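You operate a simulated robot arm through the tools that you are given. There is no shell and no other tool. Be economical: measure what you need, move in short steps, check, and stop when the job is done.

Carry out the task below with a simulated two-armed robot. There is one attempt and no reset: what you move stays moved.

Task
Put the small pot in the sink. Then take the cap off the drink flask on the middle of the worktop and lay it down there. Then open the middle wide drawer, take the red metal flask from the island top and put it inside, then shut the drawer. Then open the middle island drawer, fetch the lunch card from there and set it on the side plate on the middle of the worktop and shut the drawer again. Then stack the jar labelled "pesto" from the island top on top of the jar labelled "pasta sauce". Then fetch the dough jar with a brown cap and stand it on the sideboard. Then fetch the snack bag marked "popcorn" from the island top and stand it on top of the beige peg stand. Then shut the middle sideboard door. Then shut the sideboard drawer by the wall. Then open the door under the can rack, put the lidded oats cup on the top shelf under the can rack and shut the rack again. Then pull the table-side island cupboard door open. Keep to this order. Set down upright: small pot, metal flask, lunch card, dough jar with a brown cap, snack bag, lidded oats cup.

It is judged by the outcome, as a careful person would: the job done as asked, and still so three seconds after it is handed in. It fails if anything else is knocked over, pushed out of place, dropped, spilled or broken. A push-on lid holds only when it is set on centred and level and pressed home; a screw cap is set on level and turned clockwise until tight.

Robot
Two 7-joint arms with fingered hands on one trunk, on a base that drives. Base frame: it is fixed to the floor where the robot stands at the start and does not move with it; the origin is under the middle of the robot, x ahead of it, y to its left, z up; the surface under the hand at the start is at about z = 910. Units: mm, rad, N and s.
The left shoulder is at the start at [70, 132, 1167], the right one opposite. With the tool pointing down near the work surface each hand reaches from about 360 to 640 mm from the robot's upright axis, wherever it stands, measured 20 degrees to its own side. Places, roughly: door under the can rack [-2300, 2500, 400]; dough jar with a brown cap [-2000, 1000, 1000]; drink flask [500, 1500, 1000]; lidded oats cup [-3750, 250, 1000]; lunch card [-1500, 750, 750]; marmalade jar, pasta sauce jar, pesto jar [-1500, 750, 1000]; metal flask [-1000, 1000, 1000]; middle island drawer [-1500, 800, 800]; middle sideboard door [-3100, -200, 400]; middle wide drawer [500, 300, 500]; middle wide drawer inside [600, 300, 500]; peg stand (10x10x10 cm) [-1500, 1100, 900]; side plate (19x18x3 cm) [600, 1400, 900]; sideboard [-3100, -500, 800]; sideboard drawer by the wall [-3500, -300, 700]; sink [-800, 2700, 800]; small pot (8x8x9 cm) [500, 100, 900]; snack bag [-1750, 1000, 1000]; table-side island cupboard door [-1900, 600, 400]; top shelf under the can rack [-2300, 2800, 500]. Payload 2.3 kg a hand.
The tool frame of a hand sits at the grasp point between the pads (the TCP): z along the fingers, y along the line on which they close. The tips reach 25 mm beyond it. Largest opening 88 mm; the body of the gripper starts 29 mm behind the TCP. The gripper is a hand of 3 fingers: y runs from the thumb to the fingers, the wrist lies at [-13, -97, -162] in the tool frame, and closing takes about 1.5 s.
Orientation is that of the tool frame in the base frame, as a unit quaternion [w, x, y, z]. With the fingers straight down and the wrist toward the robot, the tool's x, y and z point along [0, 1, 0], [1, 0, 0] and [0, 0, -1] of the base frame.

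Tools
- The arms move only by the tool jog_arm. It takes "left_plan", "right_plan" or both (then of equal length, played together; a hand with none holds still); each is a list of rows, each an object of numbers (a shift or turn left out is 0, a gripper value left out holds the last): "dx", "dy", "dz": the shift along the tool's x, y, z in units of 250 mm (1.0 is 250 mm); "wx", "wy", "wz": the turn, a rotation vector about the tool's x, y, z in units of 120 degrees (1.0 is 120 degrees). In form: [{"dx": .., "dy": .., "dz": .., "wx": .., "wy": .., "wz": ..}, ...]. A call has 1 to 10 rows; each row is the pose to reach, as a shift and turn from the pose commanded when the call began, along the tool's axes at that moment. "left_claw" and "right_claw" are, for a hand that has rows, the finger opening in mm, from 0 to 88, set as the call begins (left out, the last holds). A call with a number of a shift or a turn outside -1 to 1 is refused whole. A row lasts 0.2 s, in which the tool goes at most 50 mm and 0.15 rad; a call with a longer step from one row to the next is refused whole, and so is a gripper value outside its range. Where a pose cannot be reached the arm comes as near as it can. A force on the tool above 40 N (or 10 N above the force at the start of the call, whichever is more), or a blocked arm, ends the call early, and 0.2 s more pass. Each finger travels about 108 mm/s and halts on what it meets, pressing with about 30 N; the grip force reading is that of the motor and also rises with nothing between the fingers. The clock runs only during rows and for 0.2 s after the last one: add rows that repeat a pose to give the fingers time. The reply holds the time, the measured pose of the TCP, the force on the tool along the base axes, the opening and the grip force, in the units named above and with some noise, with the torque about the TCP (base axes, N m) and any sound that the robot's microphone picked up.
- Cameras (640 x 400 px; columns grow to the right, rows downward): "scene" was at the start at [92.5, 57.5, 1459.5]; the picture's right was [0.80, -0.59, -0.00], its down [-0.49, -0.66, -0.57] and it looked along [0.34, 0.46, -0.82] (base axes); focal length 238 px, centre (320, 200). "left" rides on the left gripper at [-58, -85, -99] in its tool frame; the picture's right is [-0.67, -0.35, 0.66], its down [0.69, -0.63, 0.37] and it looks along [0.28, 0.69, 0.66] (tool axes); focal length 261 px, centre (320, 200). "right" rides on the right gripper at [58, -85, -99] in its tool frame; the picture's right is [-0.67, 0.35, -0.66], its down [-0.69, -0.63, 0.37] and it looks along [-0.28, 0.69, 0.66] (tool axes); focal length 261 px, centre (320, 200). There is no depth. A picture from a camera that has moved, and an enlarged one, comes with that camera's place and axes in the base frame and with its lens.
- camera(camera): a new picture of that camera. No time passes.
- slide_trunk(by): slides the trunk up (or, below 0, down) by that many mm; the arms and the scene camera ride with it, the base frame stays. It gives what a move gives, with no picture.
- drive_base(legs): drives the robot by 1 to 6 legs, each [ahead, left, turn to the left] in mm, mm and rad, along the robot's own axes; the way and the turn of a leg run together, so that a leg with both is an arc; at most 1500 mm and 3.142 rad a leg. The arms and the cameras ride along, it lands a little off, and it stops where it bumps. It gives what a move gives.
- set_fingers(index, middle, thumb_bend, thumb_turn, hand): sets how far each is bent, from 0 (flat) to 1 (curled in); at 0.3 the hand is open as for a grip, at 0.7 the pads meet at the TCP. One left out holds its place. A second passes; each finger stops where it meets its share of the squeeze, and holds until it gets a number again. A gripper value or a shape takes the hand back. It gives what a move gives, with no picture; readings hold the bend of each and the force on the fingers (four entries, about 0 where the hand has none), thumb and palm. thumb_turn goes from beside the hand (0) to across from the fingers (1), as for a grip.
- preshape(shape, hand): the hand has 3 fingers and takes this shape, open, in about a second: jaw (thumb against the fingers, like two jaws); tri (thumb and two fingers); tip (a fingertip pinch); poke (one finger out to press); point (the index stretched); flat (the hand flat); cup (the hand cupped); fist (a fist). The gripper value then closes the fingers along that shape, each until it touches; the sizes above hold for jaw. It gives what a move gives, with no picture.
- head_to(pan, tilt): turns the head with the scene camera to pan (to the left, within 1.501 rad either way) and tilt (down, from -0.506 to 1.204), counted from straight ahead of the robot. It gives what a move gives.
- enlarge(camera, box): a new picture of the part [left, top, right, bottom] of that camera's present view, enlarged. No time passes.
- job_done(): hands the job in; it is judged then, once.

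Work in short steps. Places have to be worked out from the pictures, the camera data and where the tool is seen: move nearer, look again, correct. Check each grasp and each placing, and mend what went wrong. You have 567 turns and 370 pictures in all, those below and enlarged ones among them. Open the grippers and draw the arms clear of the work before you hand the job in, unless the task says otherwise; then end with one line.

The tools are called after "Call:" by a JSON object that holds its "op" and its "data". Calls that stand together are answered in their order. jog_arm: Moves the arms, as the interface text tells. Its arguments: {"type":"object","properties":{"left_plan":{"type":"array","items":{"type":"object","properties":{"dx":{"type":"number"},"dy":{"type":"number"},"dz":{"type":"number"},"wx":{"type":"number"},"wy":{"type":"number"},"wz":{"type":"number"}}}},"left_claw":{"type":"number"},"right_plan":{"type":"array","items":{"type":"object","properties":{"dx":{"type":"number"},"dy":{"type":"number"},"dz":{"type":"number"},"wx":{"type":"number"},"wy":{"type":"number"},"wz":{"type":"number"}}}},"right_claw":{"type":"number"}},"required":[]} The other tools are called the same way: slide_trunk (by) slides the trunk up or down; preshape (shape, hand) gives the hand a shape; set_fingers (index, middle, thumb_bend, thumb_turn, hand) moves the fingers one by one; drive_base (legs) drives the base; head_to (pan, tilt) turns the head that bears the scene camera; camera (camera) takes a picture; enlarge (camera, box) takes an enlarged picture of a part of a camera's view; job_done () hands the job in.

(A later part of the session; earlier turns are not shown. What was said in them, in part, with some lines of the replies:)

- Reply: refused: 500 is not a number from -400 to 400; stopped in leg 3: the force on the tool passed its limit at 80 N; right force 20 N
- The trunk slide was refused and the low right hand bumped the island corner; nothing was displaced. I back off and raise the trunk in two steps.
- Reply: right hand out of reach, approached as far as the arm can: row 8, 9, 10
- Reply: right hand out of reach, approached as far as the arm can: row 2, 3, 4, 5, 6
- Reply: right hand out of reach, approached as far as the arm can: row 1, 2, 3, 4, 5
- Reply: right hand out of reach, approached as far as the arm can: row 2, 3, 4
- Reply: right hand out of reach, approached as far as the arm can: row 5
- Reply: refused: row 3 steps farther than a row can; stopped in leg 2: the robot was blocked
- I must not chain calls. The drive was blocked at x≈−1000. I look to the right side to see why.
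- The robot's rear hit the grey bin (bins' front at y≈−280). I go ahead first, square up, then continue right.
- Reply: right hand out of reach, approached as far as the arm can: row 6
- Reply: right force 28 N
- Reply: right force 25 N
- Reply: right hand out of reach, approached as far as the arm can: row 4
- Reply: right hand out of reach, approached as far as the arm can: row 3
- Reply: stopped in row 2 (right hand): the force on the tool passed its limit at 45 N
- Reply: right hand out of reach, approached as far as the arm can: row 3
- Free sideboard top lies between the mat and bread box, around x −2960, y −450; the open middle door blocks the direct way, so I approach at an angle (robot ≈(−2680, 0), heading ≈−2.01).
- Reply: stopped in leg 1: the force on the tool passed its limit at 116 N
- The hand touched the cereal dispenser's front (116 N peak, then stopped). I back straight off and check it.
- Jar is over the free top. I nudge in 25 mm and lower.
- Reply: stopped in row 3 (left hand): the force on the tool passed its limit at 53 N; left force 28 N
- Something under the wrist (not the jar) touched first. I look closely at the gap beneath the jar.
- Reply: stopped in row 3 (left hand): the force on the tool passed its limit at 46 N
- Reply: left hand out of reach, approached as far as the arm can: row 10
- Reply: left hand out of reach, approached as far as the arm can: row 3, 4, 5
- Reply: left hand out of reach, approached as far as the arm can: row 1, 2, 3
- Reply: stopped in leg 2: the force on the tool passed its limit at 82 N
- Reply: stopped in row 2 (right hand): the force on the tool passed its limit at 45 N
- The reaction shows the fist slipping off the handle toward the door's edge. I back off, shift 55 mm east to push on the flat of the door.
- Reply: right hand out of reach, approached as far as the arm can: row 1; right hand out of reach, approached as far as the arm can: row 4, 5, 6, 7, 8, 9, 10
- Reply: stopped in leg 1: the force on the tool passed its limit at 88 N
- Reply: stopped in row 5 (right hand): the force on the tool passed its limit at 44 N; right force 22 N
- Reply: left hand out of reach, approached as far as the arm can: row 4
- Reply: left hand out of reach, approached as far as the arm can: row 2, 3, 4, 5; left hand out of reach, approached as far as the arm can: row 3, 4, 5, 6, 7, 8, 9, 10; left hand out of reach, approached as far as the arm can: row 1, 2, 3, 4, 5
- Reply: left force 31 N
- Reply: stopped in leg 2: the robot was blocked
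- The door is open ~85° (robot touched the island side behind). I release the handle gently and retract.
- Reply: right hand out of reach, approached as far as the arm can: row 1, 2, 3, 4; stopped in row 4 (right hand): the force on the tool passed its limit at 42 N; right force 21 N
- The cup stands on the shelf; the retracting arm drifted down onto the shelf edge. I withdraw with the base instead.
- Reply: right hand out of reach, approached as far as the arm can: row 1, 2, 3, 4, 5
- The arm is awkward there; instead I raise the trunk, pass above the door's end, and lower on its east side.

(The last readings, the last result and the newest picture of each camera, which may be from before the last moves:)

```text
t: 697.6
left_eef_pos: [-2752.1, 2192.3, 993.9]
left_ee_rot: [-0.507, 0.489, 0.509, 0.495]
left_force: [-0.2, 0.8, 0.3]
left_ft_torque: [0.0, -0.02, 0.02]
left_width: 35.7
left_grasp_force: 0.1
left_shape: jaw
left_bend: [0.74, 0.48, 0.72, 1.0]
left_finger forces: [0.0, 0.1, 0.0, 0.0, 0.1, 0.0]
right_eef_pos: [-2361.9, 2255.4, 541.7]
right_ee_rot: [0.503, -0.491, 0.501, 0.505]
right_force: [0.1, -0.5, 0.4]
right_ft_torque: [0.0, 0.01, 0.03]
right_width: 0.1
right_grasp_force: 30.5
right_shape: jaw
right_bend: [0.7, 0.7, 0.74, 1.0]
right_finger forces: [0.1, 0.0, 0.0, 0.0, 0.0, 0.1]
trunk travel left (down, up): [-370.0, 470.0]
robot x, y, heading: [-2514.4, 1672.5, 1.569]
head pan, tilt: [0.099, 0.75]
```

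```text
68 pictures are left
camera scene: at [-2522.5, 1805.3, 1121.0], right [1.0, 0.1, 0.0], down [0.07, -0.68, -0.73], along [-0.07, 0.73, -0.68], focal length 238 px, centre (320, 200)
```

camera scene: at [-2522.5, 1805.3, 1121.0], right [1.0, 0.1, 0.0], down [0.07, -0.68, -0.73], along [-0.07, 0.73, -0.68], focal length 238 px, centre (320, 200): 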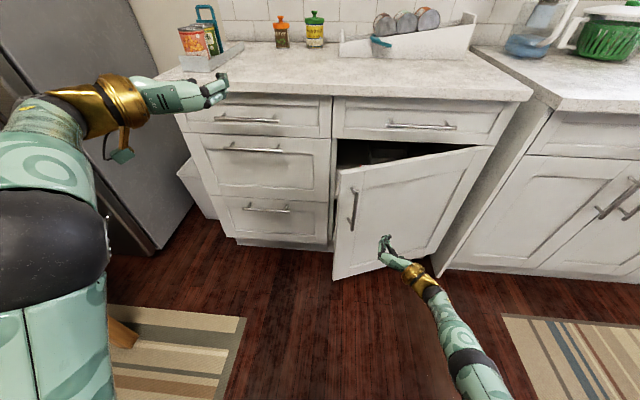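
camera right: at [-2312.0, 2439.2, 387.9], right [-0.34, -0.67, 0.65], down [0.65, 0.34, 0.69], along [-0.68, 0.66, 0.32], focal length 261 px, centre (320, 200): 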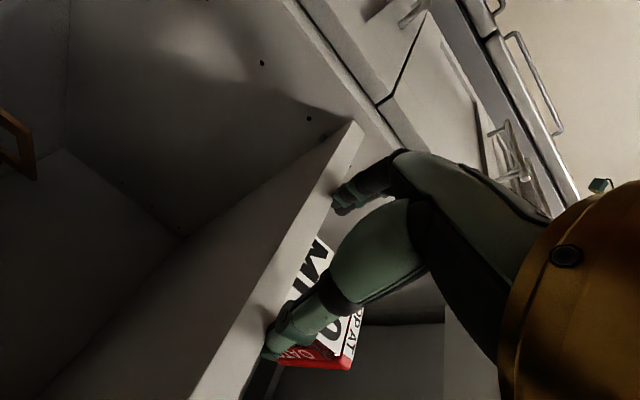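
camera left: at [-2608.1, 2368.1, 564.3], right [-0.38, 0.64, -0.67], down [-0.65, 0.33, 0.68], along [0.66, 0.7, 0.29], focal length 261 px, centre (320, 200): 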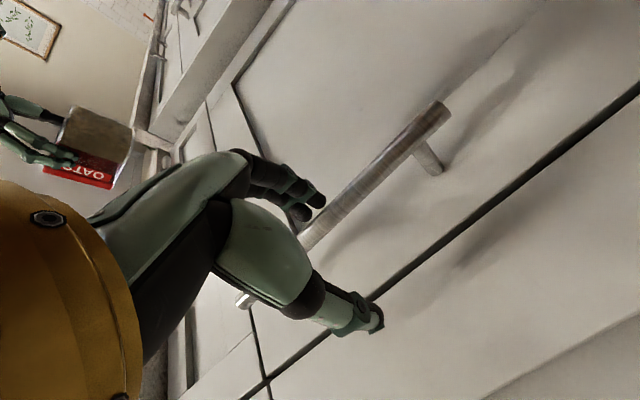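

Call:
{"op": "drive_base", "data": {"legs": [[120, 0, 0]]}}

Call:
{"op": "jog_arm", "data": {"right_plan": [{"dz": 0.05}, {"dz": 0.1}, {"dz": 0.15}, {"dz": 0.2}, {"dz": 0.25}, {"dz": 0.3}, {"dz": 0.35}, {"dz": 0.4}]}}

Call:
{"op": "camera", "data": {"camera": "scene"}}

```text
t: 698.8
left_eef_pos: [-2751.8, 2313.3, 994.6]
left_ee_rot: [0.509, -0.488, -0.508, -0.495]
left_force: [0.0, 0.0, 0.4]
left_ft_torque: [-0.05, 0.01, -0.01]
left_width: 36.2
left_grasp_force: 0.1
left_shape: jaw
left_bend: [0.74, 0.48, 0.72, 1.0]
left_finger forces: [0.1, 0.1, 0.0, 0.1, 0.0, 0.1]
right_eef_pos: [-2363.1, 2377.6, 543.5]
right_ee_rot: [0.502, -0.491, 0.501, 0.506]
right_force: [0.2, -0.1, -0.7]
right_ft_torque: [-0.01, -0.03, 0.02]
right_width: 0.1
right_grasp_force: 29.3
right_shape: jaw
right_bend: [0.7, 0.7, 0.74, 1.0]
right_finger forces: [0.1, 0.0, 0.1, 0.0, 0.0, 0.0]
trunk travel left (down, up): [-370.0, 470.0]
robot x, y, heading: [-2516.8, 1792.9, 1.567]
head pan, tilt: [0.099, 0.75]
```

```text
t: 700.6
left_eef_pos: [-2751.5, 2311.8, 993.2]
left_ee_rot: [-0.508, 0.488, 0.509, 0.494]
left_force: [1.0, -0.4, 0.0]
left_ft_torque: [0.03, -0.01, 0.05]
left_width: 35.9
left_grasp_force: 0.0
left_shape: jaw
left_bend: [0.74, 0.48, 0.72, 1.0]
left_finger forces: [0.1, 0.0, 0.0, 0.1, 0.1, 0.0]
right_eef_pos: [-2374.9, 2406.4, 586.1]
right_ee_rot: [0.502, -0.491, 0.501, 0.506]
right_force: [-0.3, -0.8, -0.4]
right_ft_torque: [0.0, -0.03, -0.01]
right_width: 0.0
right_grasp_force: 29.4
right_shape: jaw
right_bend: [0.7, 0.7, 0.75, 1.0]
right_finger forces: [0.1, 0.0, 0.1, 0.0, 0.1, 0.0]
right hand out of reach, approached as far as the arm can: row 1, 2, 3, 4, 5, 6, 7, 8
trunk travel left (down, up): [-370.0, 470.0]
robot x, y, heading: [-2514.5, 1792.1, 1.57]
head pan, tilt: [0.099, 0.75]
```

```text
67 pictures are left
camera scene: at [-2522.1, 1925.5, 1121.1], right [1.0, 0.1, 0.0], down [0.07, -0.68, -0.73], along [-0.07, 0.73, -0.68], focal length 238 px, centre (320, 200)
```

scene: 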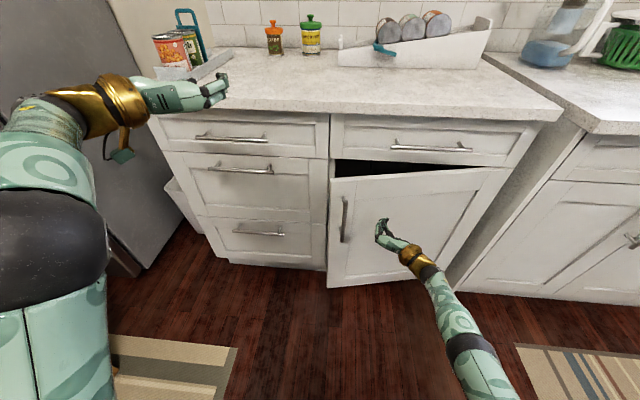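

Call:
{"op": "drive_base", "data": {"legs": [[60, 0, 0], [40, 0, 0]]}}

Call:
{"op": "camera", "data": {"camera": "scene"}}

```text
t: 702.2
left_eef_pos: [-2750.7, 2405.5, 994.5]
left_ee_rot: [-0.508, 0.489, 0.509, 0.494]
left_force: [0.5, 0.7, 0.8]
left_ft_torque: [-0.01, -0.01, 0.0]
left_width: 36.0
left_grasp_force: 0.0
left_shape: jaw
left_bend: [0.74, 0.48, 0.72, 1.0]
left_finger forces: [0.0, 0.0, 0.0, 0.0, 0.1, 0.1]
right_eef_pos: [-2377.8, 2495.7, 582.6]
right_ee_rot: [0.5, -0.493, 0.497, 0.51]
right_force: [0.6, -6.5, 1.0]
right_ft_torque: [-0.01, -0.03, -0.08]
right_width: 0.0
right_grasp_force: 29.7
right_shape: jaw
right_bend: [0.7, 0.7, 0.77, 1.0]
right_finger forces: [4.8, 0.0, 0.1, 0.1, 0.1, 0.0]
trunk travel left (down, up): [-370.0, 470.0]
robot x, y, heading: [-2510.5, 1884.5, 1.569]
head pan, tilt: [0.099, 0.75]
stopped in leg 2: the force on the tool passed its limit at 82 N (the readings are from after the stop); the commanded pose is now the measured one
```

```text
66 pictures are left
camera scene: at [-2521.8, 2017.6, 1121.3], right [1.0, 0.1, 0.0], down [0.07, -0.68, -0.73], along [-0.07, 0.73, -0.68], focal length 238 px, centre (320, 200)
```

scene: 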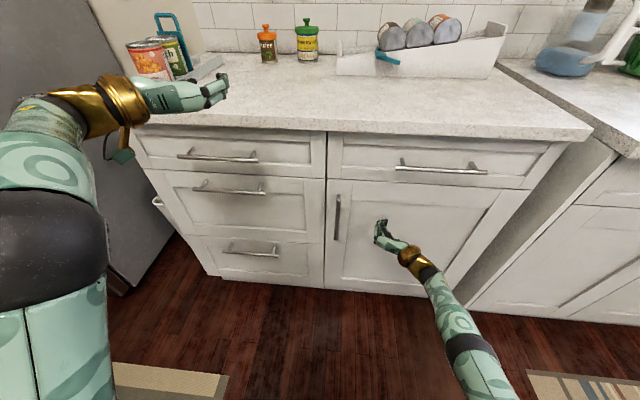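

The cupboard door is shut. Last: the table-side island cupboard door. I back off and set both hands for travel.

Call:
{"op": "drive_base", "data": {"legs": [[-300, 0, 0]]}}

Call:
{"op": "slide_trunk", "data": {"by": 330}}

Call:
{"op": "jog_arm", "data": {"right_plan": [{"dx": -0.1, "dz": -0.08}, {"dx": -0.22, "dz": -0.16}, {"dx": -0.36, "dz": -0.24}, {"dx": -0.52, "dz": -0.3}, {"dx": -0.68, "dz": -0.36}, {"dx": -0.84, "dz": -0.42}, {"dx": -1.0, "dz": -0.44}], "right_claw": 40}}

Call:
{"op": "enlarge", "data": {"camera": "scene", "box": [280, 80, 520, 240]}}

```text
t: 704.2
left_eef_pos: [-2751.8, 2114.4, 993.3]
left_ee_rot: [0.509, -0.488, -0.509, -0.494]
left_force: [-0.3, -0.6, -0.8]
left_ft_torque: [0.03, -0.04, 0.0]
left_width: 36.0
left_grasp_force: 0.1
left_shape: jaw
left_bend: [0.74, 0.48, 0.72, 1.0]
left_finger forces: [0.0, 0.1, 0.0, 0.0, 0.1, 0.1]
right_eef_pos: [-2379.5, 2205.3, 582.2]
right_ee_rot: [0.499, -0.495, 0.497, 0.51]
right_force: [-0.2, 0.5, -0.3]
right_ft_torque: [-0.05, -0.01, 0.03]
right_width: 0.2
right_grasp_force: 30.6
right_shape: jaw
right_bend: [0.7, 0.7, 0.77, 1.0]
right_finger forces: [0.0, 0.0, 0.0, 0.1, 0.0, 0.0]
trunk travel left (down, up): [-370.0, 470.0]
robot x, y, heading: [-2513.8, 1592.7, 1.57]
head pan, tilt: [0.099, 0.75]
```

```text
t: 707.4
left_eef_pos: [-2750.9, 2114.5, 1323.4]
left_ee_rot: [0.51, -0.488, -0.509, -0.493]
left_force: [0.3, 0.2, -0.9]
left_ft_torque: [-0.01, -0.01, -0.01]
left_width: 36.1
left_grasp_force: 0.0
left_shape: jaw
left_bend: [0.74, 0.48, 0.72, 1.0]
left_finger forces: [0.1, 0.0, 0.0, 0.0, 0.0, 0.0]
right_eef_pos: [-2380.7, 2204.8, 912.1]
right_ee_rot: [0.499, -0.494, 0.497, 0.51]
right_force: [-0.1, 0.7, -0.4]
right_ft_torque: [0.01, 0.04, 0.02]
right_width: 0.1
right_grasp_force: 29.7
right_shape: jaw
right_bend: [0.7, 0.7, 0.77, 1.0]
right_finger forces: [0.0, 0.0, 0.0, 0.0, 0.0, 0.0]
trunk travel left (down, up): [-700.0, 140.0]
robot x, y, heading: [-2511.9, 1595.6, 1.573]
head pan, tilt: [0.099, 0.75]
```

```text
t: 709.0
left_eef_pos: [-2752.3, 2113.4, 1323.2]
left_ee_rot: [0.509, -0.488, -0.509, -0.494]
left_force: [0.3, -0.2, 0.8]
left_ft_torque: [0.01, -0.02, 0.0]
left_width: 35.9
left_grasp_force: 0.1
left_shape: jaw
left_bend: [0.74, 0.48, 0.72, 1.0]
left_finger forces: [0.1, 0.1, 0.1, 0.0, 0.1, 0.1]
right_eef_pos: [-2326.8, 2253.6, 1166.6]
right_ee_rot: [0.499, -0.495, 0.497, 0.509]
right_force: [-0.2, -0.5, -0.1]
right_ft_torque: [-0.01, 0.02, 0.0]
right_width: 39.8
right_grasp_force: 0.1
right_shape: jaw
right_bend: [0.74, 0.46, 0.71, 1.0]
right_finger forces: [0.0, 0.0, 0.0, 0.0, 0.0, 0.0]
right hand out of reach, approached as far as the arm can: row 1, 2, 3, 4, 5, 6, 7
trunk travel left (down, up): [-700.0, 140.0]
robot x, y, heading: [-2513.1, 1595.8, 1.57]
head pan, tilt: [0.099, 0.75]
```

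```text
2.50 times, centred on (400, 160) of scene
camera zoom: at [-2522.9, 1726.0, 1451.2], right [1.0, 0.1, 0.0], down [0.07, -0.68, -0.73], along [-0.07, 0.73, -0.68], focal length 594 px, centre (120, 300)
```

zoom: 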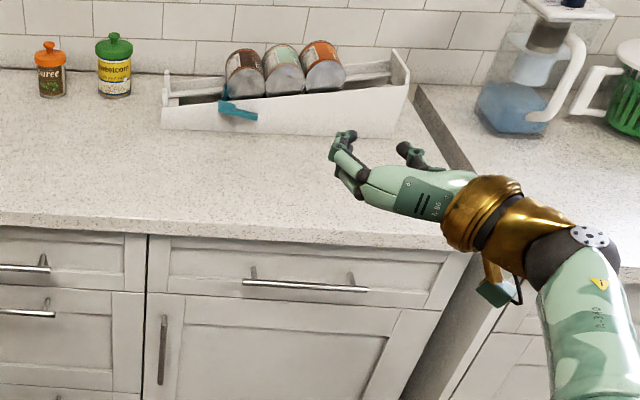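

Door is flush, can rack undisturbed. I retract the right hand.

Call:
{"op": "jog_arm", "data": {"right_plan": [{"dz": -0.12}, {"dz": -0.26}, {"dz": -0.4}, {"dz": -0.54}, {"dz": -0.66}]}}

Call:
{"op": "drive_base", "data": {"legs": [[0, 60, 0], [-1550, 0, 0]]}}

```text
t: 710.2
left_eef_pos: [-2751.1, 2113.7, 1323.9]
left_ee_rot: [-0.509, 0.488, 0.51, 0.494]
left_force: [-0.5, -0.2, 0.8]
left_ft_torque: [0.01, -0.01, 0.01]
left_width: 36.0
left_grasp_force: 0.1
left_shape: jaw
left_bend: [0.74, 0.48, 0.72, 1.0]
left_finger forces: [0.0, 0.0, 0.0, 0.1, 0.0, 0.1]
right_eef_pos: [-2260.7, 2230.3, 1183.0]
right_ee_rot: [0.498, -0.494, 0.497, 0.51]
right_force: [0.6, -0.8, 0.1]
right_ft_torque: [-0.03, -0.02, 0.01]
right_width: 40.2
right_grasp_force: 0.2
right_shape: jaw
right_bend: [0.74, 0.46, 0.71, 1.0]
right_finger forces: [0.0, 0.0, 0.0, 0.1, 0.1, 0.0]
right hand out of reach, approached as far as the arm can: row 1, 2, 3, 4, 5
trunk travel left (down, up): [-700.0, 140.0]
robot x, y, heading: [-2512.6, 1597.1, 1.567]
head pan, tilt: [0.099, 0.75]
```

```text
refused: -1550 is not a number from -1500 to 1500
```

The right hand won't retract in this pose; I turn it back to the normal downward pose.

Call:
{"op": "jog_arm", "data": {"right_plan": [{"wz": 0.07}, {"wz": 0.14}, {"wz": 0.21}, {"wz": 0.28}, {"wz": 0.35}, {"wz": 0.42}, {"wz": 0.49}, {"wz": 0.56}, {"wz": 0.63}, {"wz": 0.7}]}}

Call:
{"op": "jog_arm", "data": {"right_plan": [{"wx": 0.07, "dz": -0.06}, {"wx": 0.14, "dz": -0.12}, {"wx": 0.21, "dz": -0.18}, {"wx": 0.28, "dz": -0.24}, {"wx": 0.35, "dz": -0.3}, {"wx": 0.42, "dz": -0.36}, {"wx": 0.49, "dz": -0.42}, {"wx": 0.56, "dz": -0.48}, {"wx": 0.63, "dz": -0.54}, {"wx": 0.7, "dz": -0.6}]}}

```text
t: 712.4
left_eef_pos: [-2752.2, 2115.2, 1322.2]
left_ee_rot: [-0.509, 0.489, 0.509, 0.493]
left_force: [-1.5, -0.8, -0.4]
left_ft_torque: [-0.01, -0.01, -0.01]
left_width: 36.1
left_grasp_force: 0.0
left_shape: jaw
left_bend: [0.74, 0.48, 0.72, 1.0]
left_finger forces: [0.1, 0.0, 0.0, 0.1, 0.0, 0.1]
right_eef_pos: [-2260.7, 2251.9, 1176.9]
right_ee_rot: [0.029, -0.034, 0.7, 0.713]
right_force: [0.8, -0.4, -0.6]
right_ft_torque: [-0.03, 0.0, 0.02]
right_width: 39.9
right_grasp_force: 0.0
right_shape: jaw
right_bend: [0.74, 0.46, 0.71, 1.0]
right_finger forces: [0.0, 0.0, 0.0, 0.1, 0.1, 0.0]
right hand out of reach, approached as far as the arm can: row 1, 2, 3, 4, 5, 6, 7, 8, 9, 10
trunk travel left (down, up): [-700.0, 140.0]
robot x, y, heading: [-2514.0, 1593.1, 1.569]
head pan, tilt: [0.099, 0.75]
```

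```text
t: 714.6
left_eef_pos: [-2751.8, 2115.3, 1323.2]
left_ee_rot: [-0.509, 0.489, 0.509, 0.492]
left_force: [0.2, 0.7, -0.3]
left_ft_torque: [0.04, -0.02, 0.01]
left_width: 35.9
left_grasp_force: 0.1
left_shape: jaw
left_bend: [0.74, 0.48, 0.72, 1.0]
left_finger forces: [0.0, 0.2, 0.0, 0.1, 0.0, 0.1]
right_eef_pos: [-2260.2, 2103.0, 1174.3]
right_ee_rot: [0.045, -0.007, 0.997, 0.06]
right_force: [0.1, 0.1, -0.6]
right_ft_torque: [0.01, -0.01, -0.02]
right_width: 39.6
right_grasp_force: 0.0
right_shape: jaw
right_bend: [0.74, 0.46, 0.71, 1.0]
right_finger forces: [0.1, 0.0, 0.1, 0.0, 0.0, 0.1]
right hand out of reach, approached as far as the arm can: row 1, 2, 3, 4
trunk travel left (down, up): [-700.0, 140.0]
robot x, y, heading: [-2515.1, 1596.7, 1.574]
head pan, tilt: [0.099, 0.75]
```

Call:
{"op": "jog_arm", "data": {"right_plan": [{"dy": -0.12, "dz": -0.04}, {"dy": -0.26, "dz": -0.08}, {"dy": -0.4, "dz": -0.12}]}}

Call:
{"op": "drive_base", "data": {"legs": [[0, 60, 0], [-1480, 0, 0], [-220, 0, 0]]}}

```text
t: 715.4
left_eef_pos: [-2748.8, 2113.0, 1324.4]
left_ee_rot: [0.509, -0.489, -0.508, -0.493]
left_force: [0.1, -0.5, -0.7]
left_ft_torque: [-0.01, -0.01, 0.03]
left_width: 36.1
left_grasp_force: 0.1
left_shape: jaw
left_bend: [0.74, 0.48, 0.72, 1.0]
left_finger forces: [0.0, 0.0, 0.0, 0.1, 0.0, 0.1]
right_eef_pos: [-2256.7, 1996.0, 1194.6]
right_ee_rot: [0.043, -0.006, 0.997, 0.062]
right_force: [0.4, -0.3, 0.2]
right_ft_torque: [0.03, -0.01, -0.01]
right_width: 39.9
right_grasp_force: 0.0
right_shape: jaw
right_bend: [0.74, 0.46, 0.71, 1.0]
right_finger forces: [0.0, 0.0, 0.1, 0.0, 0.0, 0.0]
right hand out of reach, approached as far as the arm can: row 2
trunk travel left (down, up): [-700.0, 140.0]
robot x, y, heading: [-2511.5, 1594.1, 1.574]
head pan, tilt: [0.099, 0.75]
```

```text
t: 724.6
left_eef_pos: [-2808.8, 410.8, 1322.5]
left_ee_rot: [-0.509, 0.488, 0.51, 0.492]
left_force: [0.0, -0.9, -0.2]
left_ft_torque: [-0.03, 0.01, -0.03]
left_width: 35.9
left_grasp_force: 0.1
left_shape: jaw
left_bend: [0.74, 0.48, 0.72, 1.0]
left_finger forces: [0.0, 0.0, 0.0, 0.0, 0.1, 0.1]
right_eef_pos: [-2316.5, 294.6, 1192.5]
right_ee_rot: [0.045, -0.007, 0.997, 0.06]
right_force: [0.2, -0.1, 0.5]
right_ft_torque: [-0.01, -0.01, 0.02]
right_width: 40.3
right_grasp_force: 0.0
right_shape: jaw
right_bend: [0.74, 0.46, 0.71, 1.0]
right_finger forces: [0.0, 0.1, 0.0, 0.0, 0.0, 0.1]
trunk travel left (down, up): [-700.0, 140.0]
robot x, y, heading: [-2567.5, -111.6, 1.574]
head pan, tilt: [0.099, 0.75]
```

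Call:
{"op": "drive_base", "data": {"legs": [[80, 0, 0], [0, -1000, 0]]}}

Call:
{"op": "head_to", "data": {"pan": 1.5, "tilt": 0.45}}

Call:
{"op": "camera", "data": {"camera": "scene"}}

```text
t: 730.4
left_eef_pos: [-1828.9, 492.3, 1324.2]
left_ee_rot: [-0.511, 0.485, 0.512, 0.491]
left_force: [-1.3, 0.1, 1.1]
left_ft_torque: [-0.01, -0.01, 0.0]
left_width: 36.1
left_grasp_force: 0.1
left_shape: jaw
left_bend: [0.74, 0.48, 0.72, 1.0]
left_finger forces: [0.0, 0.0, 0.0, 0.0, 0.0, 0.0]
right_eef_pos: [-1336.7, 378.5, 1192.8]
right_ee_rot: [0.046, -0.01, 0.997, 0.06]
right_force: [-0.4, 0.0, -0.8]
right_ft_torque: [0.0, -0.02, -0.02]
right_width: 40.1
right_grasp_force: 0.1
right_shape: jaw
right_bend: [0.74, 0.46, 0.71, 1.0]
right_finger forces: [0.1, 0.1, 0.1, 0.1, 0.1, 0.0]
trunk travel left (down, up): [-700.0, 140.0]
robot x, y, heading: [-1586.5, -24.1, 1.579]
head pan, tilt: [0.099, 0.75]
```

```text
t: 732.0
left_eef_pos: [-1827.8, 491.4, 1321.9]
left_ee_rot: [-0.511, 0.486, 0.512, 0.49]
left_force: [0.0, 0.3, 0.2]
left_ft_torque: [0.0, 0.0, 0.01]
left_width: 35.9
left_grasp_force: 0.0
left_shape: jaw
left_bend: [0.74, 0.48, 0.72, 1.0]
left_finger forces: [0.1, 0.0, 0.0, 0.1, 0.0, 0.0]
right_eef_pos: [-1335.8, 378.2, 1194.2]
right_ee_rot: [0.045, -0.011, 0.997, 0.061]
right_force: [0.3, -0.7, 0.3]
right_ft_torque: [0.01, -0.04, 0.01]
right_width: 40.2
right_grasp_force: 0.1
right_shape: jaw
right_bend: [0.74, 0.46, 0.71, 1.0]
right_finger forces: [0.0, 0.1, 0.0, 0.1, 0.1, 0.0]
trunk travel left (down, up): [-700.0, 140.0]
robot x, y, heading: [-1590.0, -28.1, 1.58]
head pan, tilt: [1.499, 0.45]
```

```text
64 pictures are left
camera scene: at [-1678.3, 30.0, 1477.5], right [0.06, 1.0, 0.0], down [0.43, -0.03, -0.9], along [-0.9, 0.06, -0.44], focal length 238 px, centre (320, 200)
```

scene: 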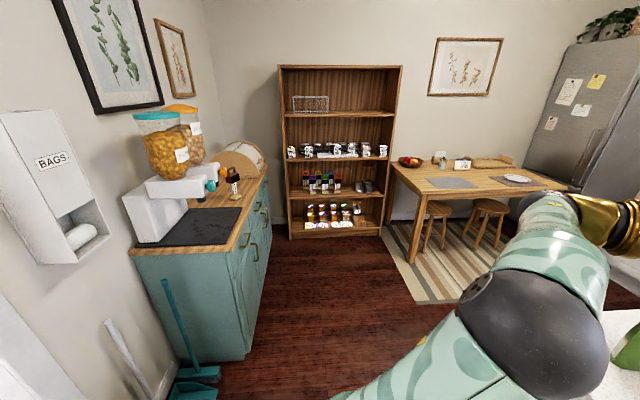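

Broom, dustpan and sideboard look fine. Now I look at the island's table-side door.

Call:
{"op": "head_to", "data": {"pan": 0.3, "tilt": 0.75}}

Call:
{"op": "camera", "data": {"camera": "scene"}}

```text
t: 733.4
left_eef_pos: [-1828.1, 492.3, 1322.8]
left_ee_rot: [-0.51, 0.486, 0.512, 0.491]
left_force: [-0.9, 1.4, -0.6]
left_ft_torque: [0.02, 0.04, 0.02]
left_width: 36.2
left_grasp_force: 0.1
left_shape: jaw
left_bend: [0.74, 0.48, 0.72, 1.0]
left_finger forces: [0.0, 0.0, 0.0, 0.0, 0.0, 0.0]
right_eef_pos: [-1336.0, 378.5, 1192.1]
right_ee_rot: [0.045, -0.01, 0.997, 0.06]
right_force: [0.2, -0.8, -0.2]
right_ft_torque: [-0.01, 0.02, 0.01]
right_width: 39.9
right_grasp_force: 0.0
right_shape: jaw
right_bend: [0.74, 0.46, 0.71, 1.0]
right_finger forces: [0.0, 0.1, 0.1, 0.0, 0.1, 0.0]
trunk travel left (down, up): [-700.0, 140.0]
robot x, y, heading: [-1587.4, -23.6, 1.579]
head pan, tilt: [0.3, 0.75]
```

```text
63 pictures are left
camera scene: at [-1611.8, 103.0, 1451.1], right [0.95, 0.3, 0.0], down [0.21, -0.65, -0.73], along [-0.22, 0.7, -0.68], focal length 238 px, centre (320, 200)
```

scene: 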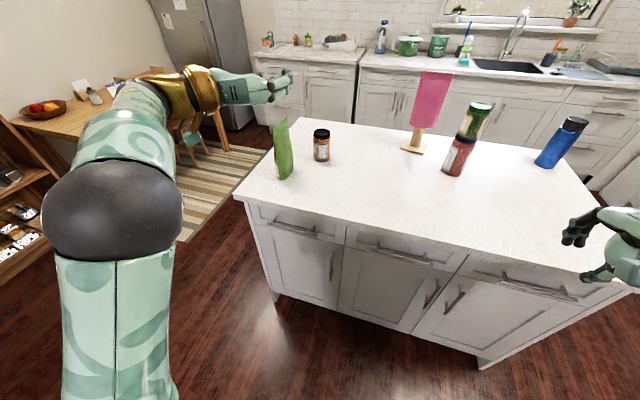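

Handle of the west door ≈[−1715, 583, 620]. I lower the left hand, shift right and lower the trunk.

Call:
{"op": "jog_arm", "data": {"left_plan": [{"dx": -0.15}, {"dx": -0.3}, {"dx": -0.45}, {"dx": -0.6}, {"dx": -0.75}, {"dx": -0.9}, {"dx": -1.0}], "left_claw": 70}}

Call:
{"op": "jog_arm", "data": {"left_plan": [{"dx": -0.1}, {"dx": -0.2}]}}

Call:
{"op": "drive_base", "data": {"legs": [[-30, -110, 0]]}}

Call:
{"op": "slide_trunk", "data": {"by": -400}}

Call:
{"op": "camera", "data": {"camera": "left"}}

Call:
{"op": "camera", "data": {"camera": "scene"}}

```text
t: 735.0
left_eef_pos: [-1827.0, 494.4, 1073.3]
left_ee_rot: [-0.511, 0.487, 0.511, 0.491]
left_force: [-0.3, -0.7, 0.4]
left_ft_torque: [0.0, 0.01, -0.04]
left_width: 69.8
left_grasp_force: 0.1
left_shape: jaw
left_bend: [0.27, 0.34, 0.5, 0.99]
left_finger forces: [0.1, 0.1, 0.1, 0.0, 0.1, 0.0]
right_eef_pos: [-1336.4, 378.4, 1193.1]
right_ee_rot: [0.045, -0.01, 0.997, 0.06]
right_force: [0.3, 0.3, 0.3]
right_ft_torque: [0.03, 0.0, -0.01]
right_width: 39.9
right_grasp_force: 0.0
right_shape: jaw
right_bend: [0.74, 0.46, 0.71, 1.0]
right_finger forces: [0.0, 0.1, 0.1, 0.0, 0.1, 0.0]
trunk travel left (down, up): [-700.0, 140.0]
robot x, y, heading: [-1585.6, -25.6, 1.574]
head pan, tilt: [0.3, 0.75]
```

```text
t: 735.5
left_eef_pos: [-1825.5, 495.7, 1023.8]
left_ee_rot: [-0.51, 0.486, 0.512, 0.491]
left_force: [0.2, -0.1, 0.5]
left_ft_torque: [-0.01, 0.01, 0.02]
left_width: 69.9
left_grasp_force: 0.0
left_shape: jaw
left_bend: [0.27, 0.34, 0.5, 0.99]
left_finger forces: [0.0, 0.1, 0.1, 0.0, 0.0, 0.1]
right_eef_pos: [-1335.3, 379.8, 1194.2]
right_ee_rot: [0.045, -0.01, 0.997, 0.061]
right_force: [0.2, 0.6, 0.3]
right_ft_torque: [0.01, 0.02, -0.03]
right_width: 40.1
right_grasp_force: 0.1
right_shape: jaw
right_bend: [0.74, 0.46, 0.71, 1.0]
right_finger forces: [0.1, 0.0, 0.0, 0.0, 0.0, 0.0]
trunk travel left (down, up): [-700.0, 140.0]
robot x, y, heading: [-1583.9, -26.2, 1.581]
head pan, tilt: [0.3, 0.75]
```

```text
t: 736.8
left_eef_pos: [-1717.1, 465.4, 1023.3]
left_ee_rot: [-0.51, 0.486, 0.512, 0.491]
left_force: [0.0, 0.9, -0.6]
left_ft_torque: [-0.02, 0.0, 0.01]
left_width: 69.6
left_grasp_force: 0.1
left_shape: jaw
left_bend: [0.27, 0.34, 0.5, 0.99]
left_finger forces: [0.1, 0.0, 0.1, 0.0, 0.0, 0.1]
right_eef_pos: [-1228.0, 348.4, 1194.1]
right_ee_rot: [0.046, -0.011, 0.997, 0.061]
right_force: [0.3, -0.1, -0.6]
right_ft_torque: [-0.01, 0.0, -0.04]
right_width: 39.9
right_grasp_force: 0.0
right_shape: jaw
right_bend: [0.74, 0.46, 0.71, 1.0]
right_finger forces: [0.0, 0.1, 0.0, 0.1, 0.1, 0.0]
trunk travel left (down, up): [-700.0, 140.0]
robot x, y, heading: [-1476.1, -57.5, 1.576]
head pan, tilt: [0.3, 0.75]
```

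```text
t: 740.6
left_eef_pos: [-1716.0, 465.3, 623.6]
left_ee_rot: [-0.511, 0.486, 0.512, 0.491]
left_force: [0.0, -0.6, 0.4]
left_ft_torque: [0.0, 0.02, 0.0]
left_width: 69.6
left_grasp_force: 0.0
left_shape: jaw
left_bend: [0.27, 0.34, 0.5, 0.99]
left_finger forces: [0.0, 0.1, 0.0, 0.0, 0.0, 0.0]
right_eef_pos: [-1225.9, 348.9, 792.3]
right_ee_rot: [0.045, -0.01, 0.997, 0.062]
right_force: [0.3, -0.5, 0.3]
right_ft_torque: [-0.03, 0.0, 0.01]
right_width: 39.8
right_grasp_force: 0.1
right_shape: jaw
right_bend: [0.74, 0.46, 0.71, 1.0]
right_finger forces: [0.0, 0.0, 0.0, 0.0, 0.0, 0.0]
trunk travel left (down, up): [-300.0, 540.0]
robot x, y, heading: [-1476.0, -56.3, 1.58]
head pan, tilt: [0.3, 0.75]
```

```text
62 pictures are left
camera left: at [-1796.2, 363.2, 565.9], right [-0.37, 0.64, -0.67], down [-0.65, 0.33, 0.68], along [0.66, 0.69, 0.29], focal length 261 px, centre (320, 200)
```

left: 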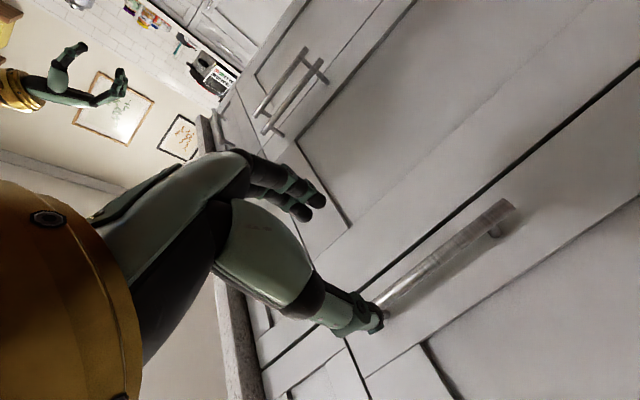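

```text
61 pictures are left
camera scene: at [-1501.6, 73.5, 1051.1], right [0.95, 0.3, 0.0], down [0.21, -0.65, -0.73], along [-0.22, 0.7, -0.68], focal length 238 px, centre (320, 200)
```

scene: 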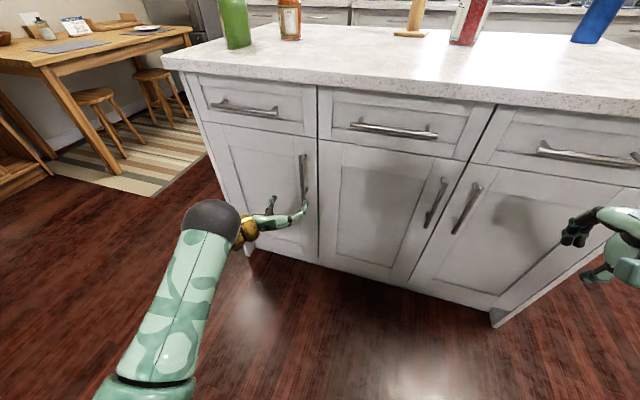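

Handle centre ≈[−1717, 600, 610]. I advance onto it.

Call:
{"op": "drive_base", "data": {"legs": [[40, -4, 0]]}}

Call:
{"op": "jog_arm", "data": {"left_plan": [{"dz": 0.1}, {"dz": 0.2}, {"dz": 0.28}, {"dz": 0.335}, {"dz": 0.335}]}}

Call:
{"op": "camera", "data": {"camera": "left"}}

```text
t: 741.5
left_eef_pos: [-1712.4, 505.2, 622.6]
left_ee_rot: [-0.511, 0.486, 0.512, 0.491]
left_force: [0.9, 0.2, -0.7]
left_ft_torque: [-0.01, 0.02, -0.01]
left_width: 69.7
left_grasp_force: 0.1
left_shape: jaw
left_bend: [0.27, 0.34, 0.5, 0.99]
left_finger forces: [0.0, 0.0, 0.1, 0.1, 0.0, 0.1]
right_eef_pos: [-1222.1, 388.6, 792.1]
right_ee_rot: [0.046, -0.01, 0.997, 0.06]
right_force: [0.1, 0.1, 0.3]
right_ft_torque: [0.02, 0.01, 0.01]
right_width: 39.9
right_grasp_force: 0.1
right_shape: jaw
right_bend: [0.74, 0.46, 0.71, 1.0]
right_finger forces: [0.0, 0.0, 0.0, 0.0, 0.0, 0.0]
trunk travel left (down, up): [-300.0, 540.0]
robot x, y, heading: [-1472.3, -15.0, 1.576]
head pan, tilt: [0.3, 0.75]
```

```text
t: 742.7
left_eef_pos: [-1714.8, 587.5, 623.0]
left_ee_rot: [-0.511, 0.486, 0.512, 0.491]
left_force: [0.0, 0.1, -0.2]
left_ft_torque: [0.0, -0.01, -0.02]
left_width: 69.7
left_grasp_force: 0.1
left_shape: jaw
left_bend: [0.27, 0.34, 0.5, 0.99]
left_finger forces: [0.0, 0.1, 0.1, 0.0, 0.0, 0.1]
right_eef_pos: [-1222.8, 389.1, 792.0]
right_ee_rot: [0.046, -0.01, 0.997, 0.061]
right_force: [-0.9, -0.1, -0.2]
right_ft_torque: [0.0, 0.04, -0.02]
right_width: 40.0
right_grasp_force: 0.0
right_shape: jaw
right_bend: [0.74, 0.46, 0.71, 1.0]
right_finger forces: [0.0, 0.0, 0.0, 0.0, 0.1, 0.0]
trunk travel left (down, up): [-300.0, 540.0]
robot x, y, heading: [-1474.6, -16.6, 1.578]
head pan, tilt: [0.3, 0.75]
```

```text
60 pictures are left
camera left: at [-1795.7, 486.7, 565.3], right [-0.37, 0.64, -0.67], down [-0.65, 0.33, 0.68], along [0.66, 0.69, 0.29], focal length 261 px, centre (320, 200)
```

left: 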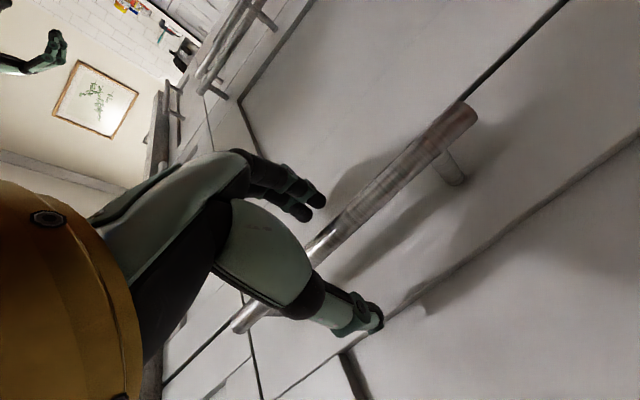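

The bar is between the fingers. I close on it.

Call:
{"op": "jog_arm", "data": {"left_plan": [{}, {}, {}, {}, {}], "left_claw": 0}}

```text
t: 743.9
left_eef_pos: [-1715.9, 588.7, 623.4]
left_ee_rot: [-0.511, 0.485, 0.512, 0.491]
left_force: [-4.4, 1.3, -0.1]
left_ft_torque: [0.01, 0.0, -0.02]
left_width: 1.1
left_grasp_force: 29.8
left_shape: jaw
left_bend: [0.7, 0.7, 0.77, 1.0]
left_finger forces: [3.7, 0.0, 0.0, 0.0, 5.7, 0.0]
right_eef_pos: [-1223.9, 388.9, 792.4]
right_ee_rot: [0.045, -0.011, 0.997, 0.061]
right_force: [1.1, -0.5, -0.8]
right_ft_torque: [0.01, -0.03, -0.02]
right_width: 40.0
right_grasp_force: 0.1
right_shape: jaw
right_bend: [0.74, 0.46, 0.71, 1.0]
right_finger forces: [0.0, 0.0, 0.0, 0.0, 0.0, 0.1]
trunk travel left (down, up): [-300.0, 540.0]
robot x, y, heading: [-1470.8, -11.6, 1.58]
head pan, tilt: [0.3, 0.75]
```

Holding the bar. I pull back along the door's arc (hinge on the west).

Call:
{"op": "drive_base", "data": {"legs": [[-60, 5, 0], [-56, 16, 0]]}}

Call:
{"op": "camera", "data": {"camera": "scene"}}

```text
t: 745.8
left_eef_pos: [-1747.4, 475.0, 621.4]
left_ee_rot: [-0.515, 0.481, 0.518, 0.485]
left_force: [-12.3, 6.2, -2.2]
left_ft_torque: [0.02, -0.05, -0.12]
left_width: 3.4
left_grasp_force: 29.7
left_shape: jaw
left_bend: [0.7, 0.7, 0.75, 1.0]
left_finger forces: [2.2, 0.0, 0.0, 0.0, 13.9, 0.0]
right_eef_pos: [-1249.0, 278.3, 794.1]
right_ee_rot: [0.047, -0.014, 0.997, 0.061]
right_force: [0.3, -1.0, -0.5]
right_ft_torque: [0.04, 0.03, 0.02]
right_width: 39.9
right_grasp_force: 0.0
right_shape: jaw
right_bend: [0.74, 0.46, 0.71, 1.0]
right_finger forces: [0.0, 0.0, 0.0, 0.1, 0.0, 0.1]
trunk travel left (down, up): [-300.0, 540.0]
robot x, y, heading: [-1493.4, -128.7, 1.589]
head pan, tilt: [0.3, 0.75]
stopped in leg 2: the force on the tool passed its limit at 40 N (the readings are from after the stop); the commanded pose is now the measured one
```

```text
59 pictures are left
camera scene: at [-1522.7, 1.4, 1050.7], right [0.95, 0.31, 0.0], down [0.21, -0.65, -0.73], along [-0.23, 0.69, -0.68], focal length 238 px, centre (320, 200)
```

scene: 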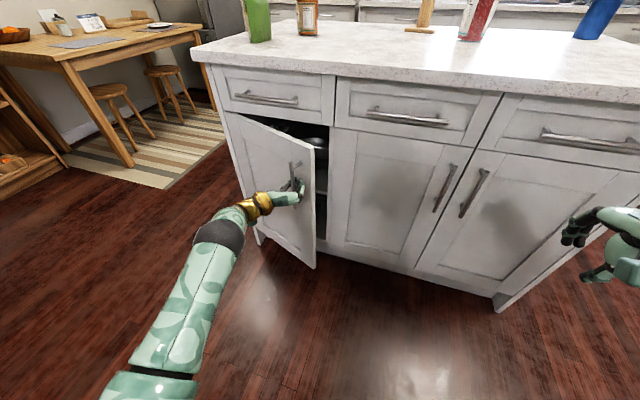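

Call:
{"op": "drive_base", "data": {"legs": [[-50, 32, 0], [-46, 40, 0]]}}

Call:
{"op": "drive_base", "data": {"legs": [[-36, 48, 0], [-30, 50, 0]]}}

Call:
{"op": "camera", "data": {"camera": "scene"}}

```text
t: 747.3
left_eef_pos: [-1818.5, 380.5, 622.4]
left_ee_rot: [-0.515, 0.481, 0.516, 0.487]
left_force: [-16.9, 18.7, 1.3]
left_ft_torque: [0.03, -0.02, -0.25]
left_width: 3.7
left_grasp_force: 30.1
left_shape: jaw
left_bend: [0.7, 0.7, 0.75, 1.0]
left_finger forces: [2.1, 0.0, 0.0, 0.0, 16.8, 0.0]
right_eef_pos: [-1320.9, 183.5, 791.8]
right_ee_rot: [0.047, -0.015, 0.997, 0.059]
right_force: [-0.1, -0.9, 0.1]
right_ft_torque: [-0.02, -0.04, 0.01]
right_width: 40.0
right_grasp_force: 0.1
right_shape: jaw
right_bend: [0.74, 0.46, 0.71, 1.0]
right_finger forces: [0.1, 0.0, 0.0, 0.0, 0.0, 0.0]
trunk travel left (down, up): [-300.0, 540.0]
robot x, y, heading: [-1567.7, -229.0, 1.588]
head pan, tilt: [0.3, 0.75]
```

```text
t: 748.9
left_eef_pos: [-1913.9, 314.6, 621.2]
left_ee_rot: [-0.514, 0.481, 0.517, 0.488]
left_force: [-14.4, 35.2, 5.6]
left_ft_torque: [0.04, 0.01, -0.33]
left_width: 2.2
left_grasp_force: 29.7
left_shape: jaw
left_bend: [0.7, 0.7, 0.74, 1.0]
left_finger forces: [4.1, 0.1, 0.0, 0.0, 49.9, 0.0]
right_eef_pos: [-1417.1, 118.9, 793.0]
right_ee_rot: [0.047, -0.014, 0.997, 0.058]
right_force: [-0.1, -0.7, 0.4]
right_ft_torque: [-0.01, 0.01, 0.04]
right_width: 40.0
right_grasp_force: 0.0
right_shape: jaw
right_bend: [0.74, 0.46, 0.71, 1.0]
right_finger forces: [0.0, 0.1, 0.0, 0.0, 0.0, 0.0]
trunk travel left (down, up): [-300.0, 540.0]
robot x, y, heading: [-1659.9, -291.4, 1.592]
head pan, tilt: [0.3, 0.75]
```

```text
58 pictures are left
camera scene: at [-1692.1, -157.2, 1050.3], right [0.95, 0.31, 0.0], down [0.21, -0.65, -0.73], along [-0.22, 0.69, -0.69], focal length 238 px, centre (320, 200)
```

scene: 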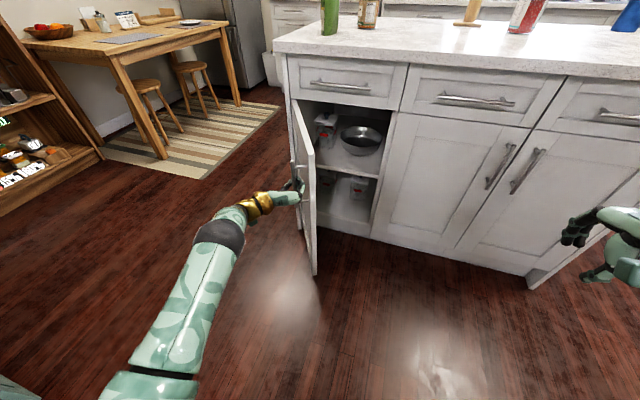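

The door stands ~70° open. I release the handle and draw the hand back.

Call:
{"op": "jog_arm", "data": {"left_plan": [{}, {}, {}, {"dz": -0.1}, {"dz": -0.2}, {"dz": -0.3}], "left_claw": 40}}

Call:
{"op": "camera", "data": {"camera": "scene"}}

```text
t: 750.3
left_eef_pos: [-1906.6, 236.4, 624.8]
left_ee_rot: [0.517, -0.48, -0.514, -0.488]
left_force: [-0.2, 0.3, 0.2]
left_ft_torque: [-0.04, 0.02, 0.0]
left_width: 39.9
left_grasp_force: 0.1
left_shape: jaw
left_bend: [0.74, 0.46, 0.71, 1.0]
left_finger forces: [0.0, 0.0, 0.1, 0.0, 0.0, 0.0]
right_eef_pos: [-1414.5, 113.7, 793.6]
right_ee_rot: [0.045, -0.013, 0.997, 0.062]
right_force: [0.0, 0.3, -0.9]
right_ft_torque: [0.01, 0.02, 0.01]
right_width: 39.9
right_grasp_force: 0.1
right_shape: jaw
right_bend: [0.74, 0.46, 0.71, 1.0]
right_finger forces: [0.0, 0.0, 0.1, 0.0, 0.0, 0.0]
trunk travel left (down, up): [-300.0, 540.0]
robot x, y, heading: [-1661.1, -290.7, 1.586]
head pan, tilt: [0.3, 0.75]
```

```text
57 pictures are left
camera scene: at [-1689.0, -163.2, 1051.1], right [0.95, 0.31, 0.0], down [0.21, -0.65, -0.73], along [-0.23, 0.7, -0.68], focal length 238 px, centre (320, 200)
```

scene: 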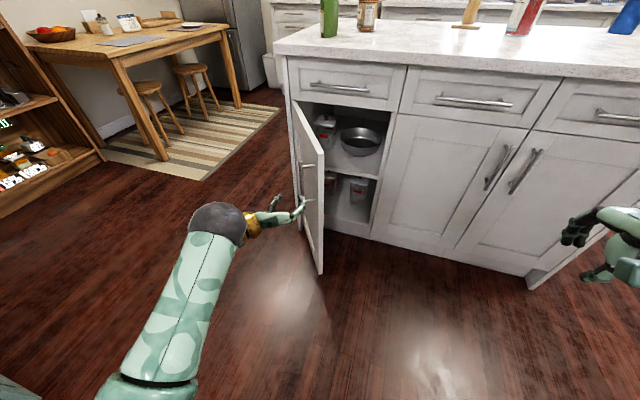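

I widen it: move the left hand to the door's inner side and push it westward.

Call:
{"op": "drive_base", "data": {"legs": [[-20, -130, 0], [120, 0, 0]]}}

Call:
{"op": "drive_base", "data": {"legs": [[0, 110, 0], [0, 80, 0]]}}

Call:
{"op": "camera", "data": {"camera": "scene"}}

```text
t: 752.4
left_eef_pos: [-1776.0, 340.6, 624.0]
left_ee_rot: [0.517, -0.48, -0.515, -0.487]
left_force: [-0.6, -0.2, -0.6]
left_ft_torque: [0.03, -0.01, 0.0]
left_width: 39.8
left_grasp_force: 0.1
left_shape: jaw
left_bend: [0.74, 0.46, 0.71, 1.0]
left_finger forces: [0.0, 0.1, 0.1, 0.0, 0.1, 0.1]
right_eef_pos: [-1285.9, 216.3, 792.7]
right_ee_rot: [0.046, -0.013, 0.997, 0.061]
right_force: [0.3, 0.5, 0.4]
right_ft_torque: [0.02, 0.01, -0.03]
right_width: 40.0
right_grasp_force: 0.1
right_shape: jaw
right_bend: [0.74, 0.46, 0.71, 1.0]
right_finger forces: [0.1, 0.1, 0.0, 0.0, 0.1, 0.0]
trunk travel left (down, up): [-300.0, 540.0]
robot x, y, heading: [-1531.9, -192.4, 1.585]
head pan, tilt: [0.3, 0.75]
```

```text
t: 754.3
left_eef_pos: [-1967.4, 337.0, 623.1]
left_ee_rot: [0.516, -0.48, -0.515, -0.488]
left_force: [0.2, 0.3, -0.5]
left_ft_torque: [-0.02, 0.0, 0.01]
left_width: 39.6
left_grasp_force: 0.0
left_shape: jaw
left_bend: [0.74, 0.46, 0.71, 1.0]
left_finger forces: [0.0, 0.0, 0.0, 0.0, 0.0, 0.0]
right_eef_pos: [-1477.2, 213.4, 793.5]
right_ee_rot: [0.044, -0.014, 0.997, 0.061]
right_force: [-0.4, -0.2, -1.1]
right_ft_torque: [-0.02, 0.0, -0.01]
right_width: 40.3
right_grasp_force: 0.1
right_shape: jaw
right_bend: [0.74, 0.46, 0.71, 1.0]
right_finger forces: [0.0, 0.0, 0.0, 0.1, 0.1, 0.0]
trunk travel left (down, up): [-300.0, 540.0]
robot x, y, heading: [-1725.2, -188.8, 1.583]
head pan, tilt: [0.3, 0.75]
```

```text
56 pictures are left
camera scene: at [-1751.7, -63.6, 1051.1], right [0.95, 0.31, 0.0], down [0.21, -0.65, -0.73], along [-0.23, 0.7, -0.68], focal length 238 px, centre (320, 200)
```

scene: 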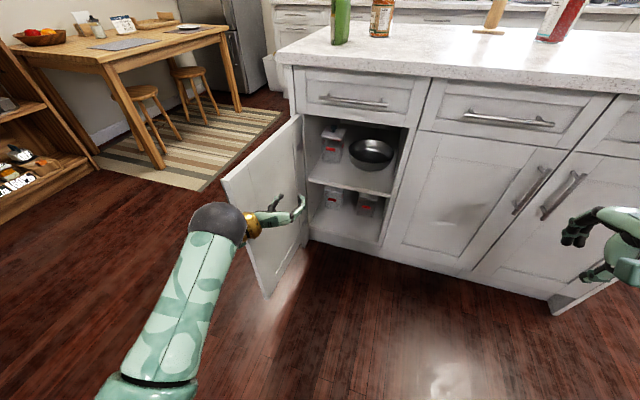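

The door is wide open. I back away, raise the arms clear and open the grippers.

Call:
{"op": "drive_base", "data": {"legs": [[0, -60, 0], [-130, 0, 0]]}}

Call:
{"op": "slide_trunk", "data": {"by": 400}}

Call:
{"op": "jog_arm", "data": {"left_plan": [{}, {}, {}, {}], "left_claw": 88, "right_plan": [{}, {}, {}, {}], "right_claw": 88}}

Call:
{"op": "head_to", "data": {"pan": 0, "tilt": 0.55}}

Call:
{"op": "camera", "data": {"camera": "scene"}}

```text
t: 756.1
left_eef_pos: [-1907.3, 209.5, 624.9]
left_ee_rot: [0.517, -0.48, -0.514, -0.488]
left_force: [0.4, 0.2, 0.0]
left_ft_torque: [0.02, 0.0, -0.03]
left_width: 39.7
left_grasp_force: 0.1
left_shape: jaw
left_bend: [0.74, 0.46, 0.71, 1.0]
left_finger forces: [0.1, 0.1, 0.1, 0.1, 0.0, 0.1]
right_eef_pos: [-1414.9, 84.8, 793.1]
right_ee_rot: [0.046, -0.014, 0.997, 0.061]
right_force: [-1.0, -0.4, 1.1]
right_ft_torque: [-0.02, -0.01, 0.0]
right_width: 40.0
right_grasp_force: 0.2
right_shape: jaw
right_bend: [0.74, 0.46, 0.71, 1.0]
right_finger forces: [0.0, 0.1, 0.1, 0.0, 0.0, 0.0]
trunk travel left (down, up): [-300.0, 540.0]
robot x, y, heading: [-1663.5, -323.7, 1.583]
head pan, tilt: [0.3, 0.75]
```

```text
t: 759.9
left_eef_pos: [-1906.9, 208.4, 1024.9]
left_ee_rot: [0.517, -0.48, -0.515, -0.487]
left_force: [-0.4, 0.7, -0.5]
left_ft_torque: [-0.01, 0.0, 0.0]
left_width: 39.8
left_grasp_force: 0.0
left_shape: jaw
left_bend: [0.74, 0.46, 0.71, 1.0]
left_finger forces: [0.0, 0.1, 0.0, 0.0, 0.1, 0.0]
right_eef_pos: [-1415.6, 86.5, 1193.0]
right_ee_rot: [0.045, -0.013, 0.997, 0.062]
right_force: [0.0, 0.0, -0.7]
right_ft_torque: [-0.04, 0.01, -0.01]
right_width: 40.0
right_grasp_force: 0.0
right_shape: jaw
right_bend: [0.74, 0.46, 0.71, 1.0]
right_finger forces: [0.0, 0.0, 0.0, 0.2, 0.0, 0.0]
trunk travel left (down, up): [-700.0, 140.0]
robot x, y, heading: [-1663.2, -319.7, 1.585]
head pan, tilt: [0.3, 0.75]
```

```text
t: 760.9
left_eef_pos: [-1907.2, 208.9, 1025.2]
left_ee_rot: [0.516, -0.48, -0.515, -0.488]
left_force: [0.0, 0.0, -0.4]
left_ft_torque: [0.02, 0.0, -0.01]
left_width: 87.4
left_grasp_force: 0.0
left_shape: jaw
left_bend: [0.3, 0.3, 0.3, 0.98]
left_finger forces: [0.0, 0.0, 0.0, 0.1, 0.0, 0.0]
right_eef_pos: [-1415.6, 84.7, 1193.4]
right_ee_rot: [0.045, -0.014, 0.997, 0.062]
right_force: [0.1, -0.1, -0.5]
right_ft_torque: [-0.02, 0.01, 0.02]
right_width: 87.7
right_grasp_force: 0.2
right_shape: jaw
right_bend: [0.3, 0.3, 0.3, 0.98]
right_finger forces: [0.0, 0.0, 0.1, 0.0, 0.0, 0.1]
trunk travel left (down, up): [-700.0, 140.0]
robot x, y, heading: [-1665.2, -319.6, 1.585]
head pan, tilt: [0.3, 0.75]
```

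```text
t: 761.7
left_eef_pos: [-1906.2, 209.2, 1025.2]
left_ee_rot: [0.517, -0.48, -0.513, -0.488]
left_force: [0.4, 0.1, 0.2]
left_ft_torque: [-0.02, -0.03, 0.02]
left_width: 87.6
left_grasp_force: 0.0
left_shape: jaw
left_bend: [0.3, 0.3, 0.3, 0.98]
left_finger forces: [0.0, 0.1, 0.1, 0.1, 0.0, 0.0]
right_eef_pos: [-1415.9, 85.7, 1193.4]
right_ee_rot: [0.044, -0.013, 0.997, 0.062]
right_force: [-0.5, -0.2, -0.5]
right_ft_torque: [-0.01, 0.01, -0.03]
right_width: 87.5
right_grasp_force: 0.1
right_shape: jaw
right_bend: [0.3, 0.3, 0.3, 0.98]
right_finger forces: [0.0, 0.0, 0.0, 0.0, 0.0, 0.1]
trunk travel left (down, up): [-700.0, 140.0]
robot x, y, heading: [-1663.2, -321.0, 1.587]
head pan, tilt: [0.0, 0.55]
```

```text
55 pictures are left
camera scene: at [-1665.4, -180.9, 1468.4], right [1.0, 0.02, 0.0], down [0.01, -0.52, -0.85], along [-0.01, 0.85, -0.52], focal length 238 px, centre (320, 200)
```

scene: 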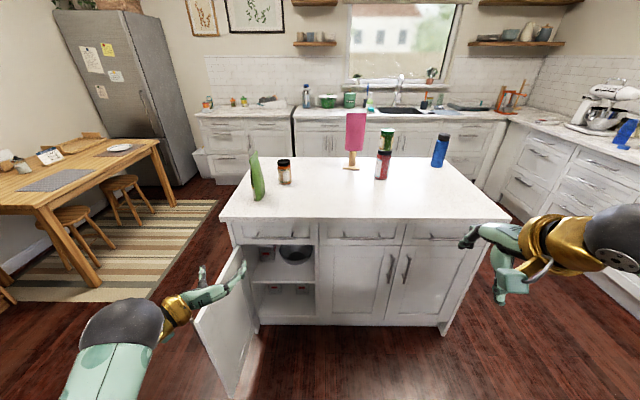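

Everything on the island is in order. A last look toward the bins and worktop on the right.

Call:
{"op": "head_to", "data": {"pan": -1.2, "tilt": 0.4}}

Call:
{"op": "camera", "data": {"camera": "scene"}}

```text
t: 763.1
left_eef_pos: [-1907.4, 208.2, 1024.9]
left_ee_rot: [0.517, -0.481, -0.514, -0.487]
left_force: [0.1, 0.1, -0.6]
left_ft_torque: [-0.01, 0.02, 0.03]
left_width: 87.8
left_grasp_force: 0.2
left_shape: jaw
left_bend: [0.3, 0.3, 0.3, 0.98]
left_finger forces: [0.1, 0.0, 0.0, 0.0, 0.0, 0.0]
right_eef_pos: [-1415.9, 85.5, 1191.8]
right_ee_rot: [0.045, -0.015, 0.997, 0.061]
right_force: [-0.1, 0.6, -0.4]
right_ft_torque: [-0.03, -0.01, 0.01]
right_width: 87.6
right_grasp_force: 0.0
right_shape: jaw
right_bend: [0.3, 0.3, 0.3, 0.98]
right_finger forces: [0.0, 0.1, 0.0, 0.0, 0.0, 0.1]
trunk travel left (down, up): [-700.0, 140.0]
robot x, y, heading: [-1663.9, -322.0, 1.589]
head pan, tilt: [-1.201, 0.4]
```

```text
54 pictures are left
camera scene: at [-1578.1, -235.7, 1482.2], right [0.38, -0.93, 0.0], down [-0.36, -0.15, -0.92], along [0.85, 0.35, -0.39], focal length 238 px, centre (320, 200)
```

scene: 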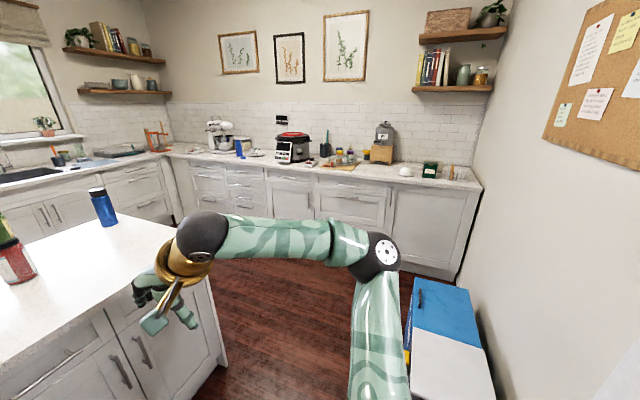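

All drawers are shut, the bins are in line along the wall and nothing is out of place, so I hand the job in.

Call:
{"op": "job_done", "data": {}}

```text
The job is handed in.
```

All eleven steps are done in the order you gave, and the job is handed in. Along the way I knocked over the blue flask on the island, stood it back up about 35 mm from where it was, and touched the cereal dispenser and a bin; neither appeared to move. The red flask was upright in the drawer before I shut it, but I did not look inside again.
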